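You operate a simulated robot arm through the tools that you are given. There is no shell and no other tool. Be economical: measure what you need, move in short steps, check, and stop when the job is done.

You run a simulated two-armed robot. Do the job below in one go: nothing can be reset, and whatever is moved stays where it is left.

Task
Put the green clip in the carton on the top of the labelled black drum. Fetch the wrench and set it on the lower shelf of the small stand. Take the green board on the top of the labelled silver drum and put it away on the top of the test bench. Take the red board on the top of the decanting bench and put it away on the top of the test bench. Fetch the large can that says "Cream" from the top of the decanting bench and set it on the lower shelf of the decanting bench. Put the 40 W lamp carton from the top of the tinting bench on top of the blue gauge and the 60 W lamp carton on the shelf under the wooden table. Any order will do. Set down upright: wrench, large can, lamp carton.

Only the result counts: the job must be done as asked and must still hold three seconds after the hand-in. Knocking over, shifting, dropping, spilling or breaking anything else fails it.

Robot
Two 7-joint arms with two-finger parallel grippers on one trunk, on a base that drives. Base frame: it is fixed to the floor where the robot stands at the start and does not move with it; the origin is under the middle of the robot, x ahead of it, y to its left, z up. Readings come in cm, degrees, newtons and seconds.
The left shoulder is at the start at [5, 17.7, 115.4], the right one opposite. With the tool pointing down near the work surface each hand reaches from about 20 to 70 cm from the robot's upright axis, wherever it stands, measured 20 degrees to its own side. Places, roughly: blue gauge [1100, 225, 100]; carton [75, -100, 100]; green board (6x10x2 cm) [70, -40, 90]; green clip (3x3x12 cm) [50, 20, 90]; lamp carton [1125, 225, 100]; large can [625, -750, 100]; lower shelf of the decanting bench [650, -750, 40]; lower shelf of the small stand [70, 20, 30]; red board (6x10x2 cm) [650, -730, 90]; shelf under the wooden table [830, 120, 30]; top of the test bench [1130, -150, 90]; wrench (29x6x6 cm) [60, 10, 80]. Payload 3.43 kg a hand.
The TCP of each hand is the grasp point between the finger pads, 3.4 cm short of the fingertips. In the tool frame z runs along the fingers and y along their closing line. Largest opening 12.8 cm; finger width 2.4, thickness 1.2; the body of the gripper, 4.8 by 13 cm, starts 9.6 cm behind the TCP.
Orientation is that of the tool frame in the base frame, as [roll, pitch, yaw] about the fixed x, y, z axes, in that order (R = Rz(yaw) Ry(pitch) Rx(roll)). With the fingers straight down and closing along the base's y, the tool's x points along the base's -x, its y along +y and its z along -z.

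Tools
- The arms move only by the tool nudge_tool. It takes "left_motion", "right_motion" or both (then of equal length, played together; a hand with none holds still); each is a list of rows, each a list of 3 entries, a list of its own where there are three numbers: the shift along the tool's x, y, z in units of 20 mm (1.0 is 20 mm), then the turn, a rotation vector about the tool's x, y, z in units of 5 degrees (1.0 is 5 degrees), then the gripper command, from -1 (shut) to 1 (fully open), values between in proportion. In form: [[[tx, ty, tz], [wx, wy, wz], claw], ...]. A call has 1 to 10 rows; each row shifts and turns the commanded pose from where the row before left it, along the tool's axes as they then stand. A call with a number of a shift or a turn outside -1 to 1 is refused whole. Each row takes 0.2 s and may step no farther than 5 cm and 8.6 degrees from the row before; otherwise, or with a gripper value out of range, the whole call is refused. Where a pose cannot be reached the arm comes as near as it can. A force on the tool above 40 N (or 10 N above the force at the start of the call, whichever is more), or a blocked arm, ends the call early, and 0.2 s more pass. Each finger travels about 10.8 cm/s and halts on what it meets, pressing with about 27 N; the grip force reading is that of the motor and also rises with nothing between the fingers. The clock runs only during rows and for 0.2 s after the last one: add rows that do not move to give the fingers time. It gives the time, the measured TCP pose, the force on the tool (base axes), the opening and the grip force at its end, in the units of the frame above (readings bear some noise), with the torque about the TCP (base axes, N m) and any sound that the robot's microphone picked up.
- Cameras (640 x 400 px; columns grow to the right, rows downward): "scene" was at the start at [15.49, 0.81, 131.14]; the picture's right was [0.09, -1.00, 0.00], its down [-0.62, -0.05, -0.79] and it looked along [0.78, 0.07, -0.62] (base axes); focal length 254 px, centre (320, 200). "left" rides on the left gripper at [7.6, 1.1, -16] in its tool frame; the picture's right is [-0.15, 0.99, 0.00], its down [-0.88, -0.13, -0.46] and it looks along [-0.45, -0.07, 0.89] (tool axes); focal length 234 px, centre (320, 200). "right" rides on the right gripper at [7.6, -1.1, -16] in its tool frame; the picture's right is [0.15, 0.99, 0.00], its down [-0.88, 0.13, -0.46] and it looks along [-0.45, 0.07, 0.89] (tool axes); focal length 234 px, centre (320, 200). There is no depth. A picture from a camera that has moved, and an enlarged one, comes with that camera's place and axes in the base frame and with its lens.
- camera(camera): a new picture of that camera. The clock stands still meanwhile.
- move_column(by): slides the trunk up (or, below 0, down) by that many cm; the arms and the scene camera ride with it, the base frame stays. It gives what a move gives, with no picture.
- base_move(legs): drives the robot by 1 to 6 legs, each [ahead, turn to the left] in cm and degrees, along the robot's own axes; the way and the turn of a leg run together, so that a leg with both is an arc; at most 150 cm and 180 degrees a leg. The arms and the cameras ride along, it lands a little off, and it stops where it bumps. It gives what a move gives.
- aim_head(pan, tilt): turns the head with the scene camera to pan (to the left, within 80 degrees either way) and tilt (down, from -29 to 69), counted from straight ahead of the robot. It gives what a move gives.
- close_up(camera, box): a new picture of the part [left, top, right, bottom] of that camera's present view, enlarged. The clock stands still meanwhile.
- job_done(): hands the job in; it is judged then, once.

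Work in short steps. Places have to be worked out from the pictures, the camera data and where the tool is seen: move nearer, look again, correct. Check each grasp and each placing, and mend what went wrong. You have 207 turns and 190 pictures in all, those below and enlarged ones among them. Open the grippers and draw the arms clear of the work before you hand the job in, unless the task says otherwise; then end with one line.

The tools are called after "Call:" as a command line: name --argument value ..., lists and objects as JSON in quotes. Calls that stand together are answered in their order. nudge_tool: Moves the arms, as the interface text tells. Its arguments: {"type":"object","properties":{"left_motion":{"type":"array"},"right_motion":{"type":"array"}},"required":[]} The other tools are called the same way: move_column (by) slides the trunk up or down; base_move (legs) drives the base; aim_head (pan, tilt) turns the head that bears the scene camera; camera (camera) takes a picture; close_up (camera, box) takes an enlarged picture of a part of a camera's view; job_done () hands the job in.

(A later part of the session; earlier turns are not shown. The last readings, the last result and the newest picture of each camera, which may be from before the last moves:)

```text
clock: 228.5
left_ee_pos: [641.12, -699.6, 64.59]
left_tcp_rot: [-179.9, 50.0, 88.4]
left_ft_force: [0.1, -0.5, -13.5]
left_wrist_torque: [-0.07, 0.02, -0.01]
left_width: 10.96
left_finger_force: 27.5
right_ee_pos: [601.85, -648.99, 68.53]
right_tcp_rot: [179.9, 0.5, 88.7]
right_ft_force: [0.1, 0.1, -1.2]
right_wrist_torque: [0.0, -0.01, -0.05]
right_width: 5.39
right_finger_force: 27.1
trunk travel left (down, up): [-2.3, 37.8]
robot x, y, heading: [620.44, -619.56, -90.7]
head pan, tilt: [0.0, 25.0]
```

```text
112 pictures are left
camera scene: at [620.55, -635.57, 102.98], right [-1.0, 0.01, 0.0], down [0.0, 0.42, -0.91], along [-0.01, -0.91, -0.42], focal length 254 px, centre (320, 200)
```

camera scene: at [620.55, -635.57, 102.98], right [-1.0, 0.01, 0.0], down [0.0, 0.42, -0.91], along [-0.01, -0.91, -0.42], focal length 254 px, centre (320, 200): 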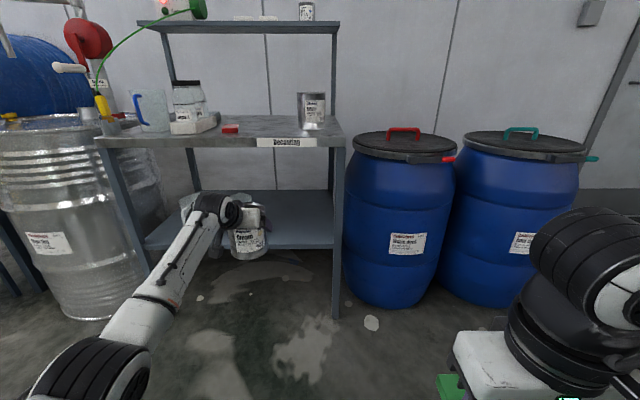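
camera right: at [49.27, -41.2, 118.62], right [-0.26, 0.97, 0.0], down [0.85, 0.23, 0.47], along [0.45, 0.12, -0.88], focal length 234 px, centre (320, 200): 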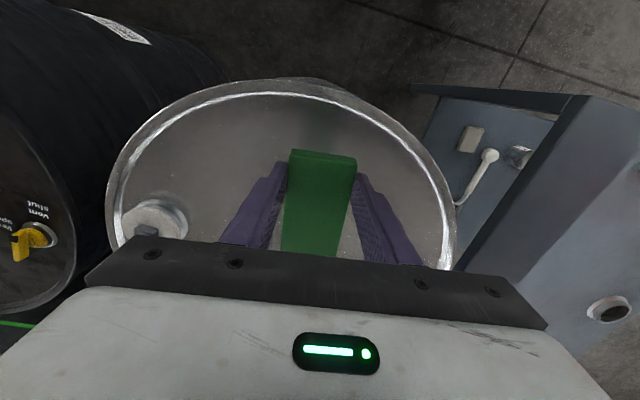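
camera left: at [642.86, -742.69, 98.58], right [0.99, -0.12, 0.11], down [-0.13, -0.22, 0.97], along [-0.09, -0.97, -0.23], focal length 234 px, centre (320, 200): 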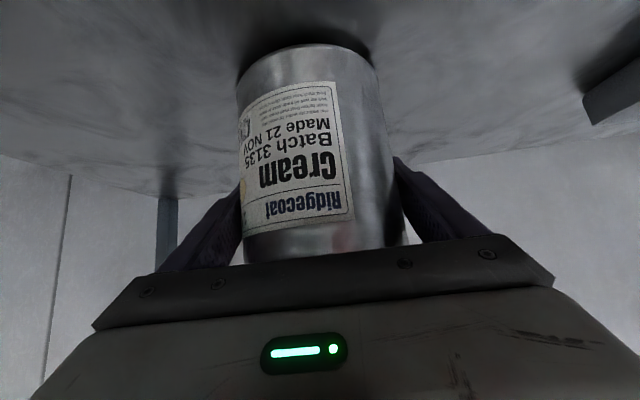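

Can still upright. Shift to x≈629 and lower to a bottom height of ≈46.5, then drive in.

Call:
nudge_tool --left_motion '[[[0.5, -0.75, 0.42], [0, 0, 0], -1], [[0.5, -0.75, 0.42], [0, 0, 0], -1], [[0.5, -0.75, 0.42], [0, 0, 0], -1], [[0.5, -0.75, 0.42], [0, 0, 0], -1], [[0.5, -0.75, 0.42], [0, 0, 0], -1], [[0.5, -0.75, 0.42], [0, 0, 0], -1], [[0.5, -0.75, 0.42], [0, 0, 0], -1], [[0.5, -0.75, 0.42], [0, 0, 0], -1], [[0, 0, 0], [0, 0, 0], -1]]'

Call:
base_move --legs '[[18, 0]]'

Call:
aim_head --pan 0 --tilt 35

Call:
camera --camera "scene"

Call:
camera --camera "left"

```text
clock: 230.5
left_ee_pos: [629.05, -699.39, 54.07]
left_tcp_rot: [180.0, 49.9, 88.2]
left_ft_force: [0.6, 0.1, -12.2]
left_wrist_torque: [-0.06, 0.01, 0.01]
left_width: 10.96
left_finger_force: 27.3
right_ee_pos: [601.89, -649.02, 68.38]
right_tcp_rot: [179.9, 0.5, 88.6]
right_ft_force: [0.4, -0.2, -0.7]
right_wrist_torque: [0.02, -0.03, -0.01]
right_width: 5.39
right_finger_force: 26.8
trunk travel left (down, up): [-2.3, 37.8]
robot x, y, heading: [620.56, -619.33, -90.6]
head pan, tilt: [0.0, 25.0]
```

```text
clock: 232.0
left_ee_pos: [629.4, -717.22, 54.16]
left_tcp_rot: [-179.9, 50.0, 88.6]
left_ft_force: [-0.4, 0.2, -12.8]
left_wrist_torque: [-0.09, -0.01, -0.01]
left_width: 10.97
left_finger_force: 27.2
right_ee_pos: [601.8, -666.89, 68.4]
right_tcp_rot: [179.8, 0.6, 88.9]
right_ft_force: [-1.0, 0.6, -0.6]
right_wrist_torque: [0.02, -0.02, 0.0]
right_width: 5.42
right_finger_force: 26.8
trunk travel left (down, up): [-2.3, 37.8]
robot x, y, heading: [620.72, -637.0, -90.4]
head pan, tilt: [0.0, 25.0]
```

```text
clock: 232.7
left_ee_pos: [629.42, -717.11, 54.09]
left_tcp_rot: [179.9, 49.9, 88.6]
left_ft_force: [0.6, 0.1, -12.7]
left_wrist_torque: [-0.08, -0.01, -0.03]
left_width: 10.95
left_finger_force: 27.2
right_ee_pos: [601.87, -666.87, 68.47]
right_tcp_rot: [180.0, 0.5, 88.9]
right_ft_force: [-0.4, -0.4, -0.4]
right_wrist_torque: [0.02, 0.0, -0.02]
right_width: 5.4
right_finger_force: 27.2
trunk travel left (down, up): [-2.3, 37.8]
robot x, y, heading: [620.49, -637.13, -90.6]
head pan, tilt: [0.0, 35.0]
```

```text
111 pictures are left
camera scene: at [620.49, -652.97, 101.4], right [-1.0, 0.0, 0.0], down [0.0, 0.57, -0.82], along [0.0, -0.82, -0.57], focal length 254 px, centre (320, 200)
```

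scene: 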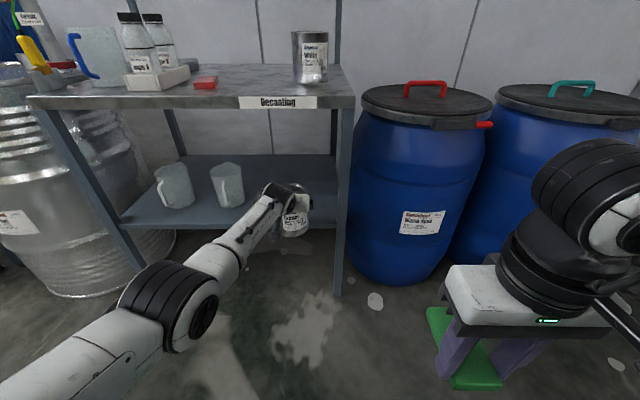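

```text
110 pictures are left
camera left: at [630.79, -700.08, 58.44], right [0.99, -0.12, 0.11], down [-0.14, -0.22, 0.97], along [-0.09, -0.97, -0.23], focal length 234 px, centre (320, 200)
```

left: 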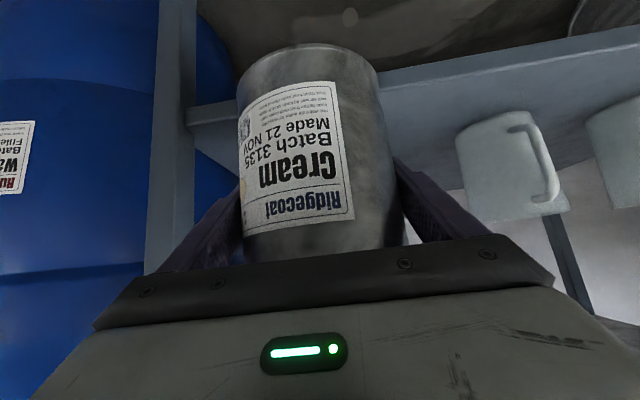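

Clearances fine (leg right, jug left). Drive in 24 cm.

Call:
base_move --legs '[[25, 0]]'

Call:
camera --camera "scene"

Call:
camera --camera "left"

```text
clock: 234.5
left_ee_pos: [629.72, -741.6, 54.11]
left_tcp_rot: [-179.9, 49.9, 88.9]
left_ft_force: [0.2, -0.3, -12.9]
left_wrist_torque: [-0.06, 0.05, -0.03]
left_width: 10.94
left_finger_force: 27.4
right_ee_pos: [601.99, -691.44, 68.37]
right_tcp_rot: [179.8, 0.5, 89.2]
right_ft_force: [0.1, 0.3, -0.5]
right_wrist_torque: [0.04, 0.0, -0.01]
right_width: 5.4
right_finger_force: 26.9
trunk travel left (down, up): [-2.3, 37.8]
robot x, y, heading: [620.59, -661.66, -89.8]
head pan, tilt: [0.0, 35.0]
```

```text
109 pictures are left
camera scene: at [620.53, -677.44, 101.4], right [-1.0, 0.0, 0.0], down [0.0, 0.57, -0.82], along [0.0, -0.82, -0.57], focal length 254 px, centre (320, 200)
```

scene: 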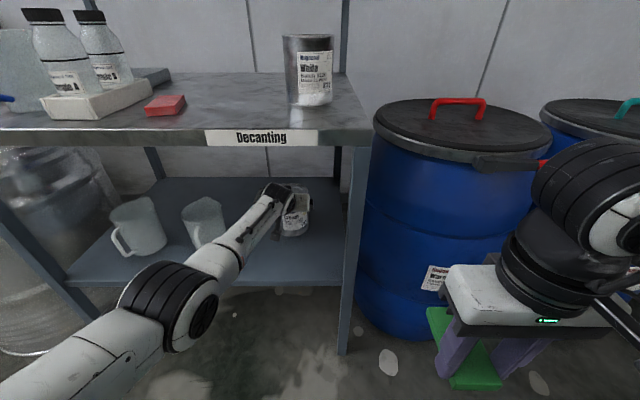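

```text
108 pictures are left
camera left: at [631.04, -724.53, 58.5], right [0.99, -0.11, 0.11], down [-0.13, -0.22, 0.97], along [-0.09, -0.97, -0.23], focal length 234 px, centre (320, 200)
```

left: 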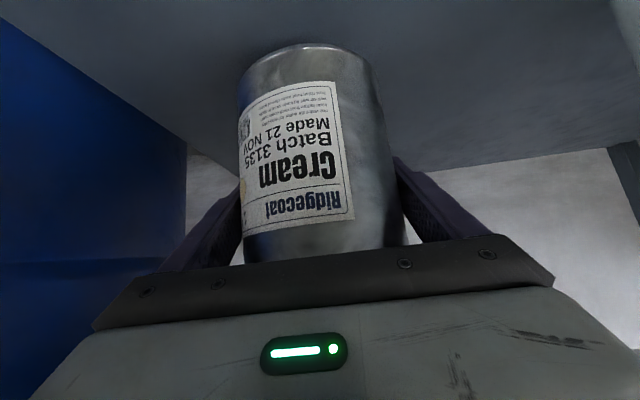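

Over the shelf. Lower 3.5 cm then feel for contact in small steps.

Call:
nudge_tool --left_motion '[[[0.3, 0, 0.26], [0, 0, 0], -1], [[0.3, 0, 0.26], [0, 0, 0], -1], [[0.3, 0, 0.26], [0, 0, 0], -1], [[0.3, 0, 0.26], [0, 0, 0], -1], [[0.15, 0, 0.13], [0, 0, 0], -1], [[0, 0, 0], [0, 0, 0], -1]]'

Call:
nudge_tool --left_motion '[[[0.12, 0, 0.1], [0, 0, 0], -1], [[0.12, 0, 0.1], [0, 0, 0], -1], [[0, 0, 0], [0, 0, 0], -1]]'

```text
clock: 235.9
left_ee_pos: [630.1, -741.04, 50.66]
left_tcp_rot: [-179.9, 49.7, 88.9]
left_ft_force: [-0.7, 0.2, -13.4]
left_wrist_torque: [-0.07, -0.02, 0.0]
left_width: 10.93
left_finger_force: 27.5
left hand out of reach, approached as far as the arm can: row 3, 4
right_ee_pos: [602.0, -691.41, 68.46]
right_tcp_rot: [179.9, 0.5, 89.2]
right_ft_force: [1.2, -0.4, -0.7]
right_wrist_torque: [0.02, 0.01, 0.0]
right_width: 5.4
right_finger_force: 27.1
trunk travel left (down, up): [-2.3, 37.8]
robot x, y, heading: [620.57, -661.65, -90.2]
head pan, tilt: [0.0, 35.0]
```

```text
clock: 236.7
left_ee_pos: [630.46, -740.83, 50.07]
left_tcp_rot: [-179.9, 49.8, 88.9]
left_ft_force: [0.0, 0.2, -12.4]
left_wrist_torque: [-0.05, 0.01, 0.0]
left_width: 10.95
left_finger_force: 27.0
left hand out of reach, approached as far as the arm can: row 1
right_ee_pos: [601.91, -691.53, 68.44]
right_tcp_rot: [179.9, 0.5, 89.2]
right_ft_force: [-0.4, 0.4, 0.0]
right_wrist_torque: [0.0, -0.02, 0.01]
right_width: 5.39
right_finger_force: 26.7
trunk travel left (down, up): [-2.3, 37.8]
robot x, y, heading: [620.33, -661.47, -90.0]
head pan, tilt: [0.0, 35.0]
```

Near the arm's limit; finish with the trunk in small steps.

Call:
move_column --by -0.6

```text
clock: 237.3
left_ee_pos: [630.34, -740.88, 49.88]
left_tcp_rot: [-180.0, 50.3, 88.7]
left_ft_force: [0.8, 0.1, -2.5]
left_wrist_torque: [0.45, -0.17, -0.02]
left_width: 10.93
left_finger_force: 26.7
right_ee_pos: [601.94, -691.39, 67.99]
right_tcp_rot: [179.8, 0.6, 89.3]
right_ft_force: [-1.9, 0.4, -0.2]
right_wrist_torque: [0.0, 0.01, 0.02]
right_width: 5.42
right_finger_force: 26.9
trunk travel left (down, up): [-1.7, 38.4]
robot x, y, heading: [620.69, -661.83, -89.9]
head pan, tilt: [0.0, 35.0]
```

Weight is now mostly on the shelf. A touch more, then open gently.

Call:
move_column --by -0.3

Call:
nudge_tool --left_motion '[[[0, 0, 0], [0, 0, 0], 0.75], [[0, 0, 0], [0, 0, 0], 0.85], [[0, 0, 0], [0, 0, 0], 1], [[0, 0, 0], [0, 0, 0], 1]]'

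Call:
camera --camera "left"

```text
clock: 237.8
left_ee_pos: [630.32, -740.88, 49.94]
left_tcp_rot: [-180.0, 50.5, 88.7]
left_ft_force: [3.4, 3.7, 11.7]
left_wrist_torque: [0.52, -0.31, 0.03]
left_width: 10.95
left_finger_force: 27.5
right_ee_pos: [601.85, -691.28, 67.65]
right_tcp_rot: [179.7, 0.7, 89.2]
right_ft_force: [0.0, -0.3, -0.2]
right_wrist_torque: [0.06, 0.01, -0.02]
right_width: 5.41
right_finger_force: 27.0
trunk travel left (down, up): [-1.4, 38.7]
robot x, y, heading: [620.45, -661.49, -89.7]
head pan, tilt: [0.0, 35.0]
```

```text
clock: 238.8
left_ee_pos: [630.37, -740.73, 49.45]
left_tcp_rot: [179.9, 50.0, 88.8]
left_ft_force: [0.0, -0.3, 0.2]
left_wrist_torque: [-0.01, 0.0, -0.01]
left_width: 12.81
left_finger_force: 0.1
right_ee_pos: [601.9, -691.4, 67.6]
right_tcp_rot: [179.7, 0.6, 89.2]
right_ft_force: [-0.1, -0.4, -0.9]
right_wrist_torque: [0.07, 0.01, -0.03]
right_width: 5.42
right_finger_force: 26.8
trunk travel left (down, up): [-1.4, 38.7]
robot x, y, heading: [620.5, -661.58, -90.0]
head pan, tilt: [0.0, 35.0]
```

```text
107 pictures are left
camera left: at [631.64, -723.69, 53.76], right [0.99, -0.11, 0.11], down [-0.13, -0.21, 0.97], along [-0.09, -0.97, -0.23], focal length 234 px, centre (320, 200)
```

left: 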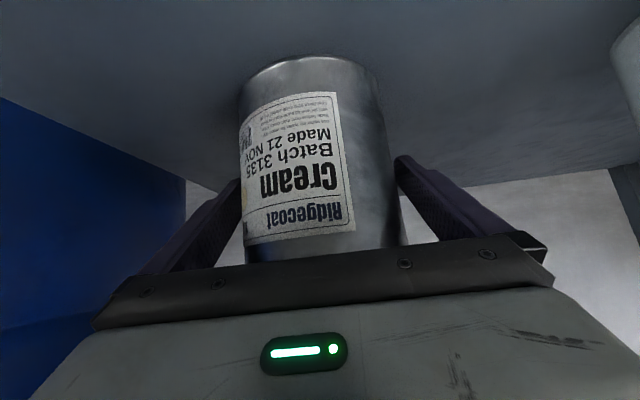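

Free of the can. Back straight out.

Call:
base_move --legs '[[-12, 0]]'

Call:
base_move --legs '[[-35, 0]]'

Call:
camera --camera "scene"

```text
clock: 240.0
left_ee_pos: [630.13, -729.04, 49.42]
left_tcp_rot: [179.9, 50.0, 88.8]
left_ft_force: [-0.3, 0.3, -0.3]
left_wrist_torque: [-0.03, -0.01, 0.0]
left_width: 12.78
left_finger_force: 0.0
right_ee_pos: [601.84, -679.47, 67.5]
right_tcp_rot: [179.8, 0.5, 89.1]
right_ft_force: [-0.2, 0.0, -0.6]
right_wrist_torque: [0.03, 0.0, 0.01]
right_width: 5.4
right_finger_force: 27.1
trunk travel left (down, up): [-1.4, 38.7]
robot x, y, heading: [620.36, -649.36, -90.3]
head pan, tilt: [0.0, 35.0]
```

```text
clock: 242.3
left_ee_pos: [630.2, -693.9, 49.36]
left_tcp_rot: [-179.9, 50.1, 88.8]
left_ft_force: [-0.2, 0.8, 0.0]
left_wrist_torque: [-0.03, 0.01, -0.01]
left_width: 12.79
left_finger_force: 0.0
right_ee_pos: [601.93, -644.38, 67.63]
right_tcp_rot: [179.7, 0.5, 88.9]
right_ft_force: [0.1, 0.1, -0.9]
right_wrist_torque: [0.04, 0.03, 0.01]
right_width: 5.41
right_finger_force: 26.8
trunk travel left (down, up): [-1.4, 38.7]
robot x, y, heading: [620.86, -614.49, -90.0]
head pan, tilt: [0.0, 35.0]
```

```text
106 pictures are left
camera scene: at [620.54, -630.43, 100.53], right [-1.0, 0.0, 0.0], down [0.0, 0.57, -0.82], along [0.0, -0.82, -0.57], focal length 254 px, centre (320, 200)
```

scene: 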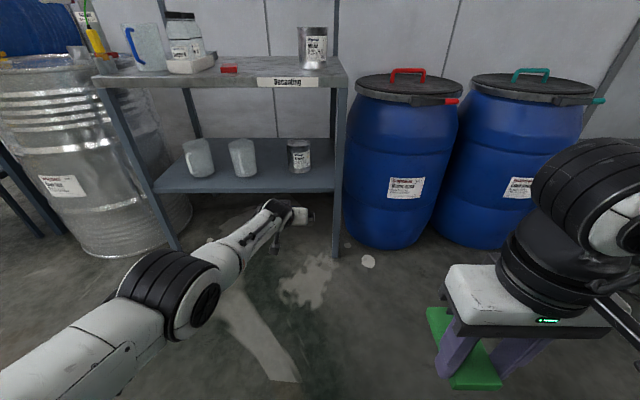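

The Cream can stands upright on the lower shelf. Now raise the trunk, straighten the left hand, and go for the red board at ≈(652.5, −733).

Call:
move_column --by 36

Call:
nudge_tool --left_motion '[[[0, 0, 0], [0, 1, 0], 1], [[0, 0, 0], [0, 1, 0], 1], [[0, 0, 0], [0, 1, 0], 1], [[0, 0, 0], [0, 1, 0], 1], [[0, 0, 0], [0, 1, 0], 1], [[0, 0, 0], [0, 1, 0], 1], [[0, 0, 0], [0, 1, 0], 1], [[0, 0, 0], [0, 1, 0], 1], [[0, 0, 0], [0, 1, 0], 1], [[0, 0, 0], [0, 1, 0], 1]]'

Call:
nudge_tool --left_motion '[[[1, 0.5, -1], [0, 0, 0], 0.3], [[1, 0.5, -1], [0, 0, 0], 0.3], [[1, 0.5, -1], [0, 0, 0], 0.3], [[1, 0.5, -1], [0, 0, 0], 0.3], [[1, 0.5, -1], [0, 0, 0], 0.3], [[1, 0.5, -1], [0, 0, 0], 0.3], [[1, 0.5, -1], [0, 0, 0], 0.3], [[1, 0.5, -1], [0, 0, 0], 0.3], [[0.5, 0.5, -1], [0, 0, 0], 0.3], [[0.5, 0.5, -1], [0, 0, 0], 0.3]]'

Call:
base_move --legs '[[0, 11], [50, 0], [0, -11]]'

Call:
camera --camera "scene"

Call:
camera --camera "left"

```text
clock: 245.8
left_ee_pos: [630.26, -693.87, 85.33]
left_tcp_rot: [180.0, 50.0, 88.7]
left_ft_force: [0.3, 0.2, 0.8]
left_wrist_torque: [-0.05, 0.02, 0.0]
left_width: 12.78
left_finger_force: 0.1
right_ee_pos: [601.96, -644.39, 103.58]
right_tcp_rot: [179.8, 0.5, 89.0]
right_ft_force: [-0.2, 0.4, 0.0]
right_wrist_torque: [0.03, 0.01, -0.01]
right_width: 5.41
right_finger_force: 27.3
trunk travel left (down, up): [-37.4, 2.7]
robot x, y, heading: [620.48, -614.83, -90.1]
head pan, tilt: [0.0, 35.0]
```

```text
clock: 248.0
left_ee_pos: [633.4, -678.45, 88.01]
left_tcp_rot: [-180.0, 0.1, 88.7]
left_ft_force: [0.6, 0.2, -0.2]
left_wrist_torque: [-0.02, 0.05, 0.0]
left_width: 12.79
left_finger_force: 0.0
left hand out of reach, approached as far as the arm can: row 1, 2, 3, 4, 5, 6, 7, 8, 9, 10
right_ee_pos: [602.07, -644.46, 103.64]
right_tcp_rot: [179.9, 0.6, 88.9]
right_ft_force: [1.1, 0.8, -2.1]
right_wrist_torque: [0.04, 0.01, -0.01]
right_width: 5.4
right_finger_force: 27.7
trunk travel left (down, up): [-37.4, 2.7]
robot x, y, heading: [620.73, -615.0, -90.3]
head pan, tilt: [0.0, 35.0]
```

```text
clock: 250.2
left_ee_pos: [649.18, -671.88, 102.99]
left_tcp_rot: [179.5, -0.5, 90.3]
left_ft_force: [0.5, 0.7, 0.3]
left_wrist_torque: [0.02, 0.01, -0.03]
left_width: 8.34
left_finger_force: 0.0
left hand out of reach, approached as far as the arm can: row 4, 5, 6, 7, 8, 9, 10
right_ee_pos: [601.99, -644.49, 103.59]
right_tcp_rot: [179.8, 0.6, 89.1]
right_ft_force: [-0.3, -0.1, 0.0]
right_wrist_torque: [0.0, 0.01, -0.02]
right_width: 5.4
right_finger_force: 26.8
trunk travel left (down, up): [-37.4, 2.7]
robot x, y, heading: [620.3, -614.47, -90.1]
head pan, tilt: [0.0, 35.0]
```

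```text
clock: 254.6
left_ee_pos: [657.81, -721.85, 103.35]
left_tcp_rot: [179.6, -0.1, 89.7]
left_ft_force: [1.0, -1.2, 0.7]
left_wrist_torque: [0.0, -0.05, 0.01]
left_width: 8.33
left_finger_force: 0.1
right_ee_pos: [610.94, -693.82, 103.6]
right_tcp_rot: [179.7, 0.6, 88.5]
right_ft_force: [0.4, -0.4, -1.1]
right_wrist_torque: [0.03, -0.02, -0.01]
right_width: 5.38
right_finger_force: 26.5
trunk travel left (down, up): [-37.4, 2.7]
robot x, y, heading: [630.32, -664.38, -90.9]
head pan, tilt: [0.0, 35.0]
```

```text
105 pictures are left
camera scene: at [629.59, -679.96, 136.53], right [-1.0, 0.01, 0.0], down [0.01, 0.57, -0.82], along [-0.01, -0.82, -0.57], focal length 254 px, centre (320, 200)
```

scene: 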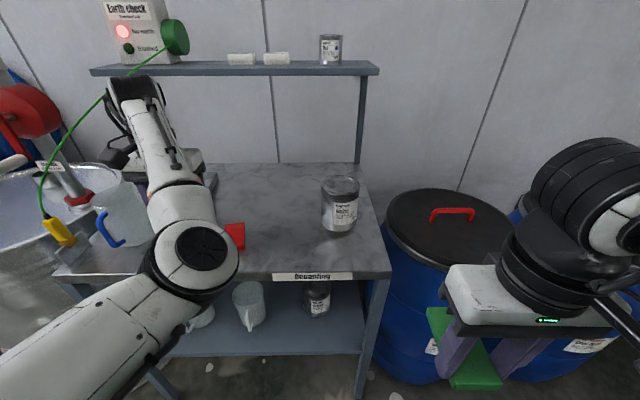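

```text
104 pictures are left
camera left: at [658.65, -714.37, 119.19], right [0.99, -0.15, 0.01], down [-0.14, -0.88, 0.45], along [-0.06, -0.45, -0.89], focal length 234 px, centre (320, 200)
```

left: 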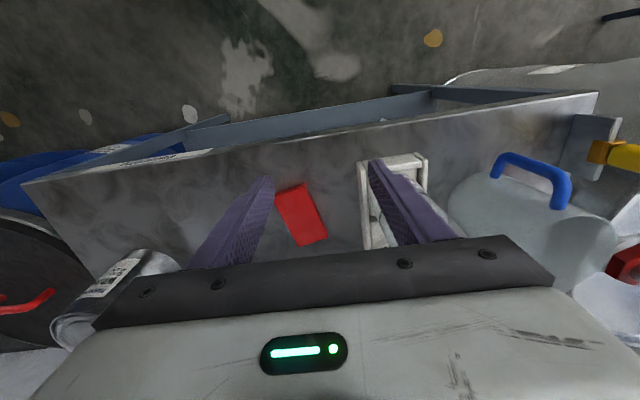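

The hand is a bit off its commanded pose (reach limit at that height). I pull back and settle it, away from the sample bottles.

Call:
nudge_tool --left_motion '[[[0.7, -0.2, 0.1], [0, 0, 0], 0.3], [[0.7, -0.2, 0.1], [0, 0, 0], 0.3], [[0.7, 0, 0.1], [0, 0, 0], 0.3], [[0.7, 0, 0.1], [0, 0, 0], 0.3], [[0, 0, 0], [0, 0, 0], 0.3]]'

Call:
camera --camera "left"

Call:
camera --camera "scene"

```text
clock: 255.8
left_ee_pos: [661.02, -719.56, 102.43]
left_tcp_rot: [179.4, 0.5, 91.5]
left_ft_force: [-1.1, 0.6, 0.4]
left_wrist_torque: [0.02, -0.02, 0.0]
left_width: 8.32
left_finger_force: 0.0
left hand out of reach, approached as far as the arm can: row 1, 2, 3, 4
right_ee_pos: [610.88, -693.85, 103.54]
right_tcp_rot: [179.8, 0.5, 88.5]
right_ft_force: [0.5, -0.6, 0.0]
right_wrist_torque: [0.05, 0.02, -0.02]
right_width: 5.41
right_finger_force: 26.6
trunk travel left (down, up): [-37.4, 2.7]
robot x, y, heading: [629.87, -664.22, -90.8]
head pan, tilt: [0.0, 35.0]
```

```text
103 pictures are left
camera left: at [661.64, -711.87, 118.27], right [0.99, -0.12, 0.01], down [-0.11, -0.88, 0.46], along [-0.05, -0.46, -0.89], focal length 234 px, centre (320, 200)
```

left: 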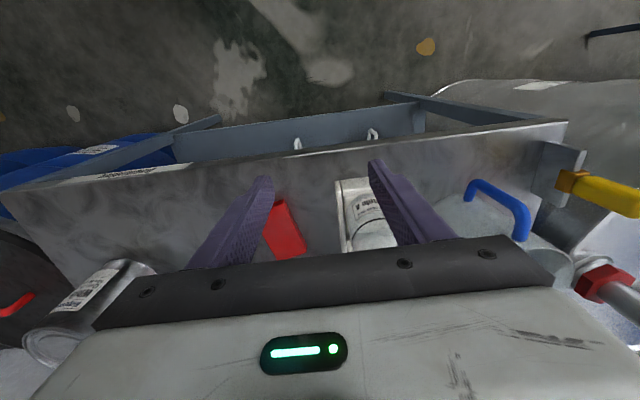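

```text
102 pictures are left
camera scene: at [629.63, -679.97, 136.53], right [-1.0, 0.01, 0.0], down [0.01, 0.57, -0.82], along [-0.01, -0.82, -0.57], focal length 254 px, centre (320, 200)
```

scene: 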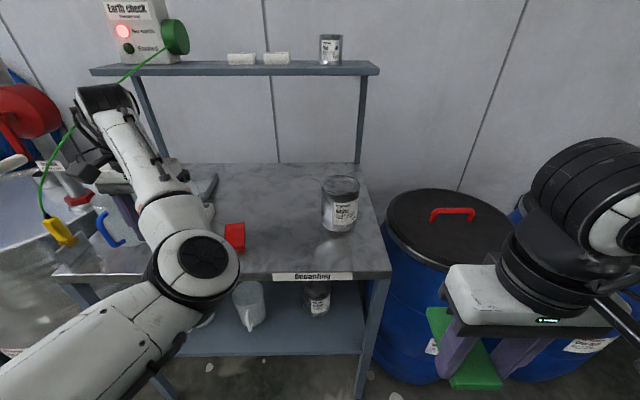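

The arm is in an awkward elbow configuration near the bottles. I back the base away first, then reconfigure the arm in free space.

Call:
base_move --legs '[[-60, 0]]'

Call:
nudge_tool --left_motion '[[[0, 0, 0.5], [0, -1, 0], 0.3], [[0, 0, 0.5], [0, -1, 0], 0.3], [[0, 0, 0.5], [0, -1, 0], 0.3], [[0, 0, 0.5], [0, -1, 0], 0.3], [[0, 0, 0.5], [0, -1, 0], 0.3], [[0, 0, 0.5], [0, -1, 0], 0.3], [[0, 0, 0.5], [0, -1, 0], 0.3], [[0, 0, 0.5], [0, -1, 0], 0.3]]'

Call:
camera --camera "scene"

```text
clock: 259.2
left_ee_pos: [661.58, -659.85, 102.04]
left_tcp_rot: [179.1, -0.1, 91.0]
left_ft_force: [0.4, 1.1, -0.3]
left_wrist_torque: [-0.02, 0.01, -0.01]
left_width: 8.3
left_finger_force: 0.0
right_ee_pos: [611.68, -633.82, 103.6]
right_tcp_rot: [179.8, 0.7, 88.1]
right_ft_force: [0.2, 0.4, -0.4]
right_wrist_torque: [0.0, 0.04, 0.01]
right_width: 5.41
right_finger_force: 27.1
trunk travel left (down, up): [-37.4, 2.7]
robot x, y, heading: [630.42, -604.33, -90.9]
head pan, tilt: [0.0, 35.0]
```

```text
clock: 261.0
left_ee_pos: [664.15, -662.15, 94.83]
left_tcp_rot: [176.7, 40.2, 90.6]
left_ft_force: [-0.5, -0.1, -0.3]
left_wrist_torque: [0.0, -0.01, -0.01]
left_width: 8.3
left_finger_force: 0.1
right_ee_pos: [611.46, -633.95, 103.57]
right_tcp_rot: [179.8, 0.6, 88.2]
right_ft_force: [-0.3, 0.0, 0.0]
right_wrist_torque: [0.03, -0.03, 0.03]
right_width: 5.39
right_finger_force: 27.1
trunk travel left (down, up): [-37.4, 2.7]
robot x, y, heading: [630.73, -604.64, -91.1]
head pan, tilt: [0.0, 35.0]
```

```text
101 pictures are left
camera scene: at [630.4, -620.22, 136.53], right [-1.0, 0.02, 0.0], down [0.01, 0.57, -0.82], along [-0.01, -0.82, -0.57], focal length 254 px, centre (320, 200)
```

scene: 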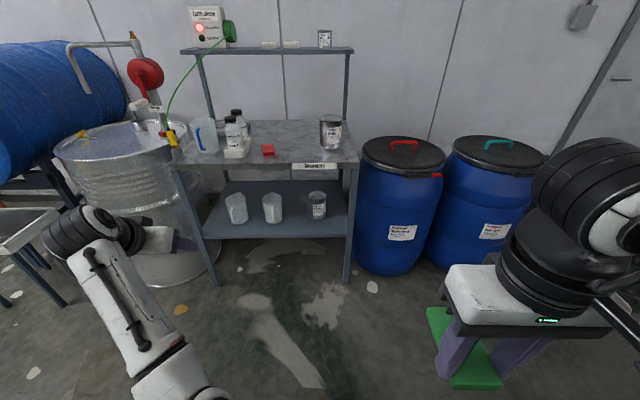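

Everything on the bench is undisturbed and the arm responds. Bring the hand inward while tilted, then straighten it.

Call:
nudge_tool --left_motion '[[[0.5, -0.6, -0.42], [0, 0, 0], 0.3], [[0.5, -0.6, -0.42], [0, 0, 0], 0.3], [[0.5, -0.6, -0.42], [0, 0, 0], 0.3], [[0.5, -0.6, -0.42], [0, 0, 0], 0.3], [[0.5, -0.6, -0.42], [0, 0, 0], 0.3], [[0.5, -0.6, -0.42], [0, 0, 0], 0.3], [[0.5, -0.6, -0.42], [0, 0, 0], 0.3], [[0.5, 0, -0.42], [0, 0, 0], 0.3], [[0.5, 0, -0.42], [0, 0, 0], 0.3]]'

Call:
nudge_tool --left_motion '[[[0, 0, 0], [0, 1, 0], 0.3], [[0, 0, 0], [0, 1, 0], 0.3], [[0, 0, 0], [0, 1, 0], 0.3], [[0, 0, 0], [0, 1, 0], 0.3], [[0, 0, 0], [0, 1, 0], 0.3], [[0, 0, 0], [0, 1, 0], 0.3], [[0, 0, 0], [0, 1, 0], 0.3], [[0, 0, 0], [0, 1, 0], 0.3]]'

```text
clock: 262.2
left_ee_pos: [657.87, -659.8, 102.45]
left_tcp_rot: [176.9, 49.6, 90.2]
left_ft_force: [0.2, 0.4, -0.6]
left_wrist_torque: [0.03, 0.03, 0.0]
left_width: 8.36
left_finger_force: 0.0
right_ee_pos: [611.55, -633.91, 103.56]
right_tcp_rot: [179.8, 0.6, 88.0]
right_ft_force: [-0.2, 0.2, -0.4]
right_wrist_torque: [-0.01, -0.03, 0.02]
right_width: 5.42
right_finger_force: 26.8
trunk travel left (down, up): [-37.4, 2.7]
robot x, y, heading: [630.52, -604.57, -91.0]
head pan, tilt: [0.0, 35.0]
stopped in row 5 (left hand): the arm was blocked; the commanded pose is now the measured one
```

```text
clock: 264.2
left_ee_pos: [661.78, -660.86, 101.52]
left_tcp_rot: [176.3, 9.2, 94.9]
left_ft_force: [-0.7, 0.5, -0.3]
left_wrist_torque: [-0.01, 0.01, 0.0]
left_width: 8.32
left_finger_force: 0.1
left hand out of reach, approached as far as the arm can: row 6, 7, 8
right_ee_pos: [611.61, -634.04, 103.53]
right_tcp_rot: [180.0, 0.6, 88.1]
right_ft_force: [-0.2, -0.6, -0.4]
right_wrist_torque: [0.04, 0.0, 0.01]
right_width: 5.4
right_finger_force: 26.7
trunk travel left (down, up): [-37.4, 2.7]
robot x, y, heading: [630.71, -604.63, -90.8]
head pan, tilt: [0.0, 35.0]
stopped in row 8 (left hand): the arm was blocked; the commanded pose is now the measured one
```

The arm is blocked somewhere; I look at its shape.

Call:
aim_head --pan 35 --tilt 50

Call:
camera --camera "scene"

```text
clock: 265.2
left_ee_pos: [661.66, -660.87, 101.37]
left_tcp_rot: [176.2, 9.1, 94.7]
left_ft_force: [-0.4, -0.5, 0.2]
left_wrist_torque: [-0.01, 0.0, 0.0]
left_width: 8.3
left_finger_force: 0.1
right_ee_pos: [611.6, -634.0, 103.62]
right_tcp_rot: [179.8, 0.5, 88.0]
right_ft_force: [0.1, -0.9, -1.1]
right_wrist_torque: [0.03, -0.01, 0.0]
right_width: 5.41
right_finger_force: 26.9
trunk travel left (down, up): [-37.4, 2.7]
robot x, y, heading: [630.95, -604.24, -91.0]
head pan, tilt: [35.0, 50.0]
```

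```text
100 pictures are left
camera scene: at [634.85, -617.81, 134.36], right [-0.83, -0.56, 0.0], down [-0.43, 0.64, -0.64], along [0.36, -0.53, -0.77], focal length 254 px, centre (320, 200)
```

scene: 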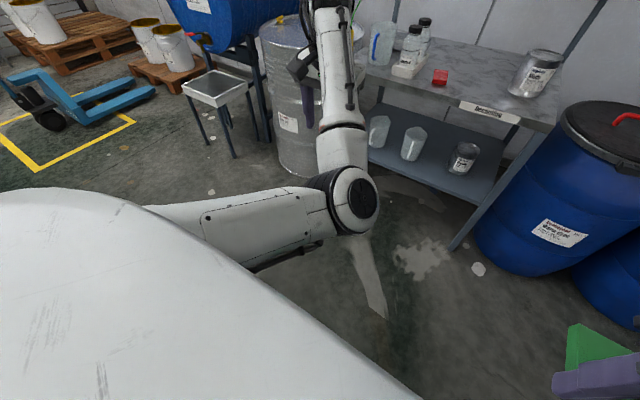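

The elbow has swung low and inward. I retrace the path: tilt again, extend forward where the arm was earlier at ease, then retract and straighten.

Call:
nudge_tool --left_motion '[[[0, 0, 0], [0, -1, 0], 0.3], [[0, 0, 0], [0, -1, 0], 0.3], [[0, 0, 0], [0, -1, 0], 0.3], [[0, 0, 0], [0, -1, 0], 0.3], [[0, 0, 0], [0, -1, 0], 0.3], [[0, 0, 0], [0, -1, 0], 0.3], [[0, 0, 0], [0, -1, 0], 0.3], [[0, 0, 0], [0, -1, 0], 0.3]]'

Call:
nudge_tool --left_motion '[[[-0.62, -0.5, 0.97], [0, 0, 0.1], 0.3], [[-0.62, -0.5, 0.97], [0, 0, 0.1], 0.3], [[-0.62, -0.5, 0.97], [0, 0, 0.1], 0.3], [[-0.62, -0.5, 0.97], [0, 0, 0.1], 0.3], [[-0.62, -0.5, 0.97], [0, 0, 0.1], 0.3], [[-0.62, -0.5, 0.97], [0, 0, 0.1], 0.3], [[-0.62, -0.5, 0.97], [0, 0, 0.1], 0.3], [[-0.62, -0.5, 0.97], [0, 0, 0.1], 0.3], [[-0.62, -0.5, 0.97], [0, 0, 0.1], 0.3], [[-0.62, -0.5, 0.97], [0, 0, 0.1], 0.3]]'

Call:
camera --camera "scene"

```text
clock: 267.0
left_ee_pos: [663.08, -660.74, 101.77]
left_tcp_rot: [172.3, 49.2, 90.7]
left_ft_force: [0.2, -0.2, -0.7]
left_wrist_torque: [0.01, 0.04, -0.01]
left_width: 8.3
left_finger_force: 0.1
right_ee_pos: [611.5, -633.95, 103.47]
right_tcp_rot: [179.8, 0.6, 88.1]
right_ft_force: [-0.5, 0.0, -0.4]
right_wrist_torque: [0.02, 0.0, -0.03]
right_width: 5.38
right_finger_force: 27.0
trunk travel left (down, up): [-37.4, 2.7]
robot x, y, heading: [630.85, -604.45, -91.2]
head pan, tilt: [35.0, 50.0]
```

```text
clock: 269.2
left_ee_pos: [653.22, -684.2, 96.97]
left_tcp_rot: [168.9, 48.2, 83.6]
left_ft_force: [-0.5, -0.5, 0.1]
left_wrist_torque: [-0.03, 0.02, 0.01]
left_width: 8.3
left_finger_force: 0.1
right_ee_pos: [611.65, -634.02, 103.62]
right_tcp_rot: [179.9, 0.7, 88.1]
right_ft_force: [0.3, 0.2, -1.0]
right_wrist_torque: [0.01, 0.01, 0.02]
right_width: 5.4
right_finger_force: 26.6
trunk travel left (down, up): [-37.4, 2.7]
robot x, y, heading: [630.53, -604.45, -91.0]
head pan, tilt: [35.0, 50.0]
```

```text
99 pictures are left
camera scene: at [634.86, -617.83, 134.35], right [-0.83, -0.56, 0.0], down [-0.43, 0.64, -0.64], along [0.36, -0.53, -0.77], focal length 254 px, centre (320, 200)
```

scene: 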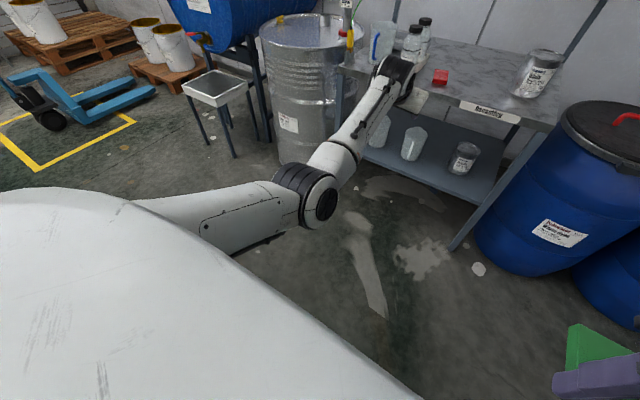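

Arm extended at ease. Now retract along the earlier path, correcting the twist.

Call:
nudge_tool --left_motion '[[[0.59, 0, -0.94], [0.14, 0, -0.07], 0.3], [[0.59, 0, -0.94], [0.14, 0, -0.07], 0.3], [[0.59, 0, -0.94], [0.14, 0, -0.07], 0.3], [[0.59, 0, -0.94], [0.14, 0, -0.07], 0.3], [[0.59, 0, -0.94], [0.14, 0, -0.07], 0.3], [[0.59, 0, -0.94], [0.14, 0, -0.07], 0.3], [[0.59, 0, -0.94], [0.14, 0, -0.07], 0.3], [[0.59, 0, -0.94], [0.14, 0, -0.07], 0.3], [[0.59, 0, -0.94], [0.14, 0, -0.07], 0.3], [[0.59, 0, -0.94], [0.14, 0, -0.07], 0.3]]'

Call:
camera --camera "scene"

```text
clock: 271.4
left_ee_pos: [652.6, -662.26, 100.68]
left_tcp_rot: [179.8, 48.6, 88.7]
left_ft_force: [-0.2, -0.2, 0.0]
left_wrist_torque: [0.04, -0.02, 0.04]
left_width: 8.31
left_finger_force: 0.1
right_ee_pos: [611.62, -633.94, 103.6]
right_tcp_rot: [179.7, 0.6, 88.2]
right_ft_force: [0.1, 0.3, -0.7]
right_wrist_torque: [0.03, 0.01, -0.03]
right_width: 5.4
right_finger_force: 26.8
trunk travel left (down, up): [-37.4, 2.7]
robot x, y, heading: [630.62, -604.21, -91.2]
head pan, tilt: [35.0, 50.0]
```

```text
98 pictures are left
camera scene: at [634.86, -617.78, 134.36], right [-0.83, -0.56, 0.0], down [-0.43, 0.63, -0.64], along [0.36, -0.53, -0.77], focal length 254 px, centre (320, 200)
```

scene: 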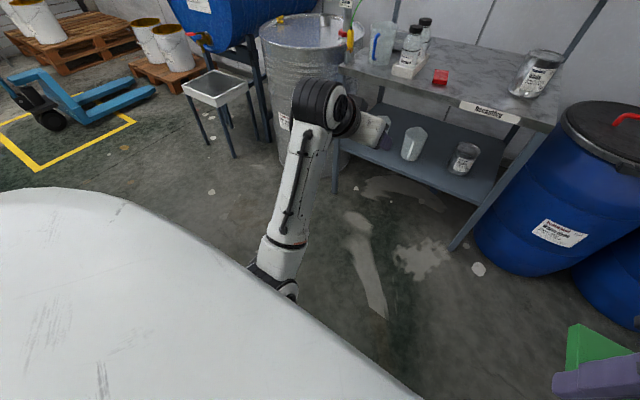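

Back in the earlier good posture. Now straighten the tool upright.

Call:
nudge_tool --left_motion '[[[0, 0, 0], [0, 1, 0], 0.3], [[0, 0, 0], [0, 1, 0], 0.3], [[0, 0, 0], [0, 1, 0], 0.3], [[0, 0, 0], [0, 1, 0], 0.3], [[0, 0, 0], [0, 1, 0], 0.3], [[0, 0, 0], [0, 1, 0], 0.3], [[0, 0, 0], [0, 1, 0], 0.3], [[0, 0, 0], [0, 1, 0], 0.3], [[0, 0, 0], [0, 1, 0], 0.3], [[0, 0, 0], [0, 0.7, 0], 0.3]]'

Call:
nudge_tool --left_motion '[[[0.7, 0, 0.2], [0, 0, 0], 0.3], [[0.7, 0, 0.2], [0, 0, 0], 0.3], [[0.7, 0, 0.2], [0, 0, 0], 0.3], [[0, 0, 0], [0, 0, 0], 0.3]]'

Call:
camera --camera "scene"

```text
clock: 273.6
left_ee_pos: [655.4, -663.22, 99.63]
left_tcp_rot: [178.8, -0.5, 90.9]
left_ft_force: [-0.1, -1.3, 0.5]
left_wrist_torque: [-0.02, 0.0, -0.02]
left_width: 8.32
left_finger_force: 0.0
left hand out of reach, approached as far as the arm can: row 7, 8
right_ee_pos: [611.55, -634.01, 103.66]
right_tcp_rot: [179.8, 0.6, 88.2]
right_ft_force: [0.3, -0.4, -0.2]
right_wrist_torque: [0.07, -0.03, -0.04]
right_width: 5.39
right_finger_force: 27.4
trunk travel left (down, up): [-37.4, 2.7]
robot x, y, heading: [630.98, -604.2, -91.0]
head pan, tilt: [35.0, 50.0]
```

```text
clock: 274.8
left_ee_pos: [657.36, -662.44, 98.87]
left_tcp_rot: [179.0, 1.1, 91.7]
left_ft_force: [-0.7, 0.1, -0.5]
left_wrist_torque: [-0.01, 0.01, 0.01]
left_width: 8.31
left_finger_force: 0.1
left hand out of reach, approached as far as the arm can: row 1, 2, 3
right_ee_pos: [611.5, -634.02, 103.69]
right_tcp_rot: [179.9, 0.7, 88.1]
right_ft_force: [-0.4, 0.1, -0.6]
right_wrist_torque: [0.05, 0.0, 0.03]
right_width: 5.4
right_finger_force: 26.9
trunk travel left (down, up): [-37.4, 2.7]
robot x, y, heading: [631.04, -604.49, -91.0]
head pan, tilt: [35.0, 50.0]
stopped in row 4 (left hand): the arm was blocked; the commanded pose is now the measured one
```

```text
97 pictures are left
camera scene: at [634.89, -617.81, 134.36], right [-0.83, -0.56, 0.0], down [-0.43, 0.64, -0.64], along [0.36, -0.53, -0.77], focal length 254 px, centre (320, 200)
```

scene: 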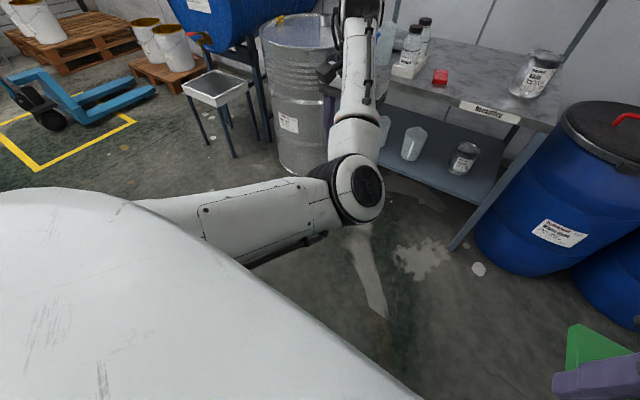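

Upright isn't feasible in this elbow posture, but tilted works well. I'll pick the red board with the tilted hand (pitch ≈45°), as with the wrench. Tilt again.

Call:
nudge_tool --left_motion '[[[0, 0, 0], [0, -1, 0], 0.3], [[0, 0, 0], [0, -1, 0], 0.3], [[0, 0, 0], [0, -1, 0], 0.3], [[0, 0, 0], [0, -1, 0], 0.3], [[0, 0, 0], [0, -1, 0], 0.3], [[0, 0, 0], [0, -1, 0], 0.3], [[0, 0, 0], [0, -1, 0], 0.3], [[0, 0, 0], [0, -1, 0], 0.3], [[0, 0, 0], [0, -1, 0], 0.3], [[0, 0, 0], [0, 0, 0], 0.3]]'

Call:
aim_head --pan 10 --tilt 35

Call:
camera --camera "scene"

```text
clock: 277.0
left_ee_pos: [658.35, -662.36, 98.88]
left_tcp_rot: [177.2, 46.2, 90.2]
left_ft_force: [-0.4, -0.4, 0.1]
left_wrist_torque: [0.03, 0.01, 0.0]
left_width: 8.31
left_finger_force: 0.2
right_ee_pos: [611.59, -633.96, 103.56]
right_tcp_rot: [179.8, 0.5, 88.1]
right_ft_force: [0.0, -0.3, -1.4]
right_wrist_torque: [0.01, -0.02, 0.0]
right_width: 5.41
right_finger_force: 26.5
trunk travel left (down, up): [-37.4, 2.7]
robot x, y, heading: [630.89, -604.2, -90.8]
head pan, tilt: [35.0, 50.0]
```

```text
clock: 277.9
left_ee_pos: [658.11, -662.17, 98.8]
left_tcp_rot: [176.8, 45.9, 89.7]
left_ft_force: [0.5, 0.0, 0.2]
left_wrist_torque: [-0.05, 0.02, 0.01]
left_width: 8.32
left_finger_force: 0.1
right_ee_pos: [611.6, -633.99, 103.57]
right_tcp_rot: [179.7, 0.5, 88.0]
right_ft_force: [0.4, 0.5, 0.3]
right_wrist_torque: [0.04, 0.04, 0.02]
right_width: 5.42
right_finger_force: 26.8
trunk travel left (down, up): [-37.4, 2.7]
robot x, y, heading: [630.99, -604.4, -91.1]
head pan, tilt: [10.0, 35.0]
```

```text
96 pictures are left
camera scene: at [631.94, -620.12, 136.53], right [-0.99, -0.16, 0.0], down [-0.09, 0.57, -0.82], along [0.13, -0.81, -0.57], focal length 254 px, centre (320, 200)
```

scene: 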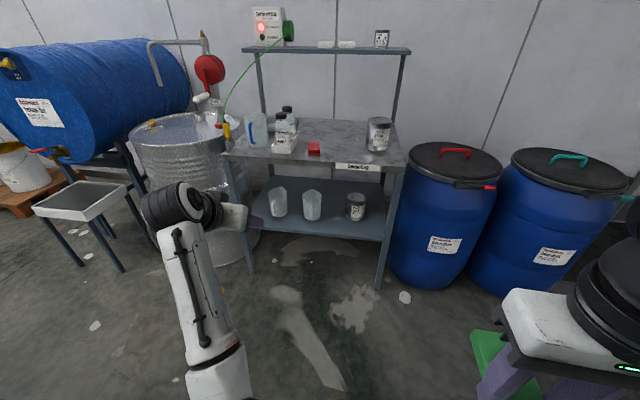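

Call:
close_up --camera "scene" --box '[240, 100, 400, 200]'

```text
4.00 times, centred on (320, 150) of scene
camera zoom: at [631.94, -620.12, 136.53], right [-0.99, -0.16, 0.0], down [-0.09, 0.57, -0.82], along [0.13, -0.81, -0.57], focal length 1018 px, centre (320, 400)
```

zoom: 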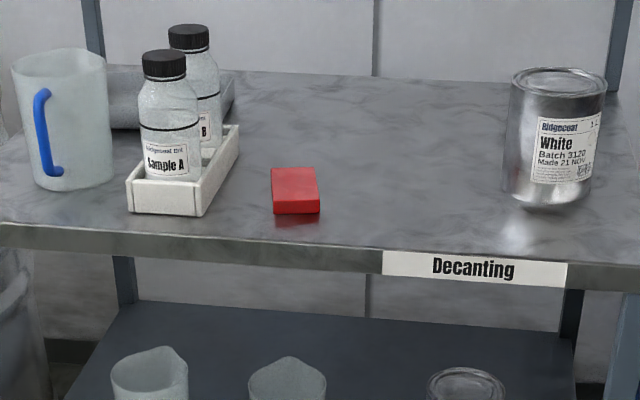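

Board centre ≈ (653.4, −734), axis turned ~14°, sample box edge at x≈662.5. Align the hand's yaw, shift right, then drive closer.

Call:
nudge_tool --left_motion '[[[0, -0.5, -0.3], [-0.28, 0, -0.39], 0.3], [[0, -0.5, -0.3], [-0.28, 0, -0.39], 0.3], [[0, -0.5, 0], [-0.28, 0, -0.39], 0.3], [[0, -0.5, 0], [-0.28, 0, -0.39], 0.3], [[0, 0, 0], [-0.28, 0, -0.39], 0.3], [[0, 0, 0], [0, 0, 0], 0.3]]'

Call:
base_move --legs '[[55, 0]]'

Call:
camera --camera "left"

Call:
camera --camera "scene"

```text
clock: 279.5
left_ee_pos: [655.15, -662.93, 102.38]
left_tcp_rot: [-179.7, 49.6, 105.2]
left_ft_force: [0.2, -0.5, -0.5]
left_wrist_torque: [0.0, 0.02, 0.02]
left_width: 8.33
left_finger_force: 0.0
right_ee_pos: [611.62, -634.01, 103.57]
right_tcp_rot: [179.8, 0.6, 88.1]
right_ft_force: [0.0, 1.0, -0.8]
right_wrist_torque: [0.04, 0.03, -0.04]
right_width: 5.42
right_finger_force: 27.3
trunk travel left (down, up): [-37.4, 2.7]
robot x, y, heading: [630.67, -604.47, -91.1]
head pan, tilt: [10.0, 35.0]
stopped in row 6 (left hand): the arm was blocked; the commanded pose is now the measured one
```

```text
clock: 282.6
left_ee_pos: [654.13, -717.66, 102.27]
left_tcp_rot: [-179.7, 49.4, 105.0]
left_ft_force: [-0.8, -0.3, -0.3]
left_wrist_torque: [0.03, 0.0, -0.02]
left_width: 8.31
left_finger_force: 0.0
right_ee_pos: [610.64, -688.73, 103.47]
right_tcp_rot: [179.8, 0.6, 88.2]
right_ft_force: [-0.8, -1.0, -0.9]
right_wrist_torque: [0.02, 0.0, -0.01]
right_width: 5.41
right_finger_force: 27.1
trunk travel left (down, up): [-37.4, 2.7]
robot x, y, heading: [630.22, -659.79, -91.1]
head pan, tilt: [10.0, 35.0]
```

```text
94 pictures are left
camera left: at [650.82, -700.95, 106.81], right [0.98, 0.16, 0.11], down [-0.06, -0.25, 0.97], along [0.18, -0.95, -0.24], focal length 234 px, centre (320, 200)
```

left: 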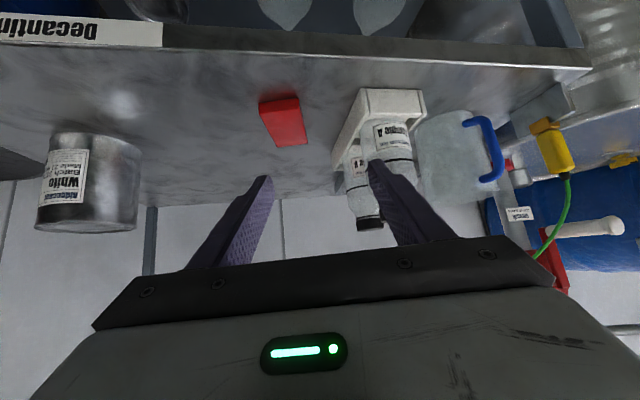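

```text
93 pictures are left
camera scene: at [631.0, -674.95, 136.52], right [-0.99, -0.16, 0.0], down [-0.09, 0.57, -0.82], along [0.13, -0.81, -0.57], focal length 254 px, centre (320, 200)
```

scene: 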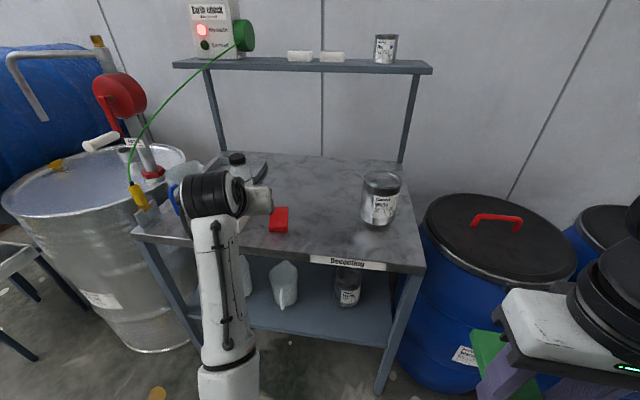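

Board centre ≈ (652.7, −731.2). Descend toward it, stopping short for a check.

Call:
nudge_tool --left_motion '[[[0.1, -0.41, 0.85], [0, 0, 0], 0.3], [[0.1, -0.41, 0.85], [0, 0, 0], 0.3], [[0.1, -0.41, 0.85], [0, 0, 0], 0.3], [[0.1, -0.41, 0.85], [0, 0, 0], 0.3], [[0.1, -0.41, 0.85], [0, 0, 0], 0.3], [[0.1, -0.41, 0.85], [0, 0, 0], 0.3], [[0.1, 0, 0.9], [0, 0, 0], 0.3]]'

Call:
camera --camera "left"

Call:
close_up --camera "scene" --box '[160, 130, 360, 270]'

```text
clock: 284.2
left_ee_pos: [651.67, -727.08, 93.46]
left_tcp_rot: [-179.6, 49.4, 105.0]
left_ft_force: [0.4, 0.0, -0.2]
left_wrist_torque: [-0.03, 0.01, -0.04]
left_width: 8.31
left_finger_force: 0.0
right_ee_pos: [610.73, -688.66, 103.68]
right_tcp_rot: [179.8, 0.6, 88.1]
right_ft_force: [-0.7, -0.5, 0.3]
right_wrist_torque: [0.02, -0.01, -0.01]
right_width: 5.42
right_finger_force: 26.4
trunk travel left (down, up): [-37.4, 2.7]
robot x, y, heading: [629.84, -659.31, -90.9]
head pan, tilt: [10.0, 35.0]
```

```text
92 pictures are left
camera left: at [648.13, -710.31, 97.97], right [0.98, 0.16, 0.11], down [-0.06, -0.25, 0.97], along [0.18, -0.95, -0.24], focal length 234 px, centre (320, 200)
```

left: 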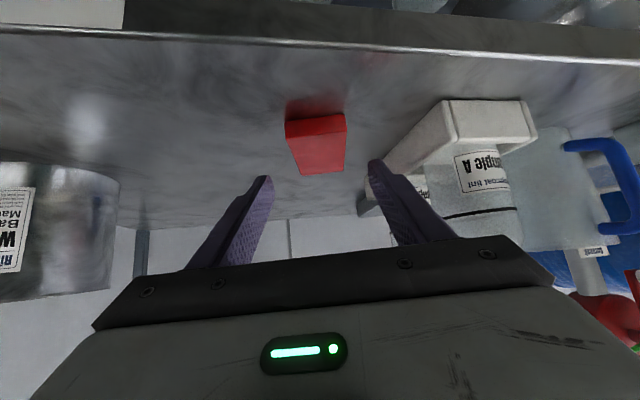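

```text
2.86 times, centred on (260, 200) of scene
camera zoom: at [631.02, -674.93, 136.53], right [-0.99, -0.16, 0.0], down [-0.09, 0.57, -0.82], along [0.13, -0.81, -0.57], focal length 727 px, centre (491, 200)
```

zoom: 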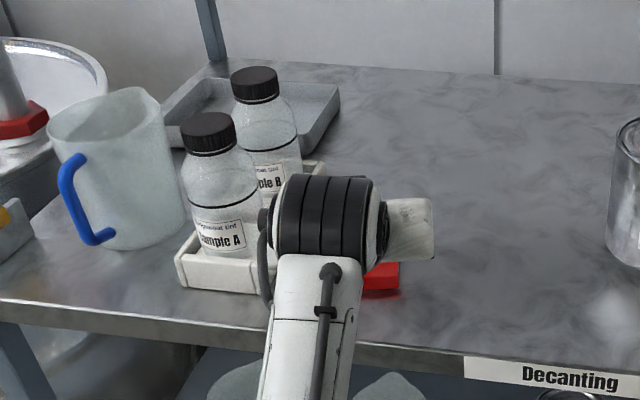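

On line. Go the last ~6 cm along the tool axis, gently at the end, and close.

Call:
nudge_tool --left_motion '[[[0, -0.1, 0.9], [0, 0, 0], 0.3], [[0, 0, 0.9], [0, 0, 0], 0.3], [[0, 0, 0.7], [0, 0, 0], 0.3], [[0, 0, 0.3], [0, 0, 0], 0.3], [[0, 0, 0], [0, 0, 0], 0.3]]'

Call:
camera --camera "left"

```text
clock: 285.4
left_ee_pos: [652.27, -731.08, 89.84]
left_tcp_rot: [-179.6, 49.4, 105.1]
left_ft_force: [0.3, -0.1, 0.3]
left_wrist_torque: [0.0, -0.01, 0.0]
left_width: 8.32
left_finger_force: 0.2
right_ee_pos: [610.67, -688.71, 103.61]
right_tcp_rot: [179.8, 0.6, 88.2]
right_ft_force: [-0.1, -0.2, -0.6]
right_wrist_torque: [0.02, -0.02, 0.0]
right_width: 5.41
right_finger_force: 27.0
trunk travel left (down, up): [-37.4, 2.7]
robot x, y, heading: [629.86, -659.41, -90.9]
head pan, tilt: [10.0, 35.0]
```

```text
90 pictures are left
camera left: at [648.96, -714.3, 94.39], right [0.98, 0.16, 0.11], down [-0.06, -0.25, 0.97], along [0.18, -0.95, -0.24], focal length 234 px, centre (320, 200)
```

left: 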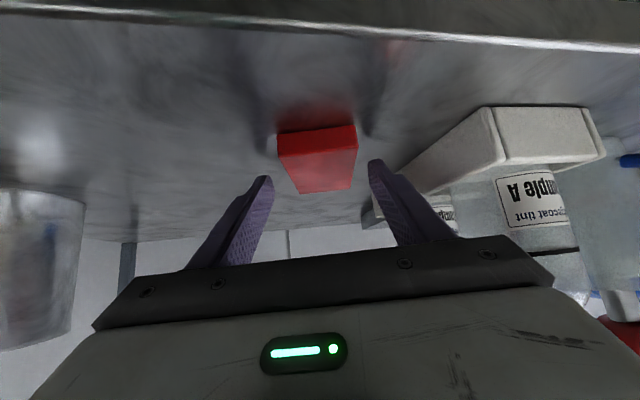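

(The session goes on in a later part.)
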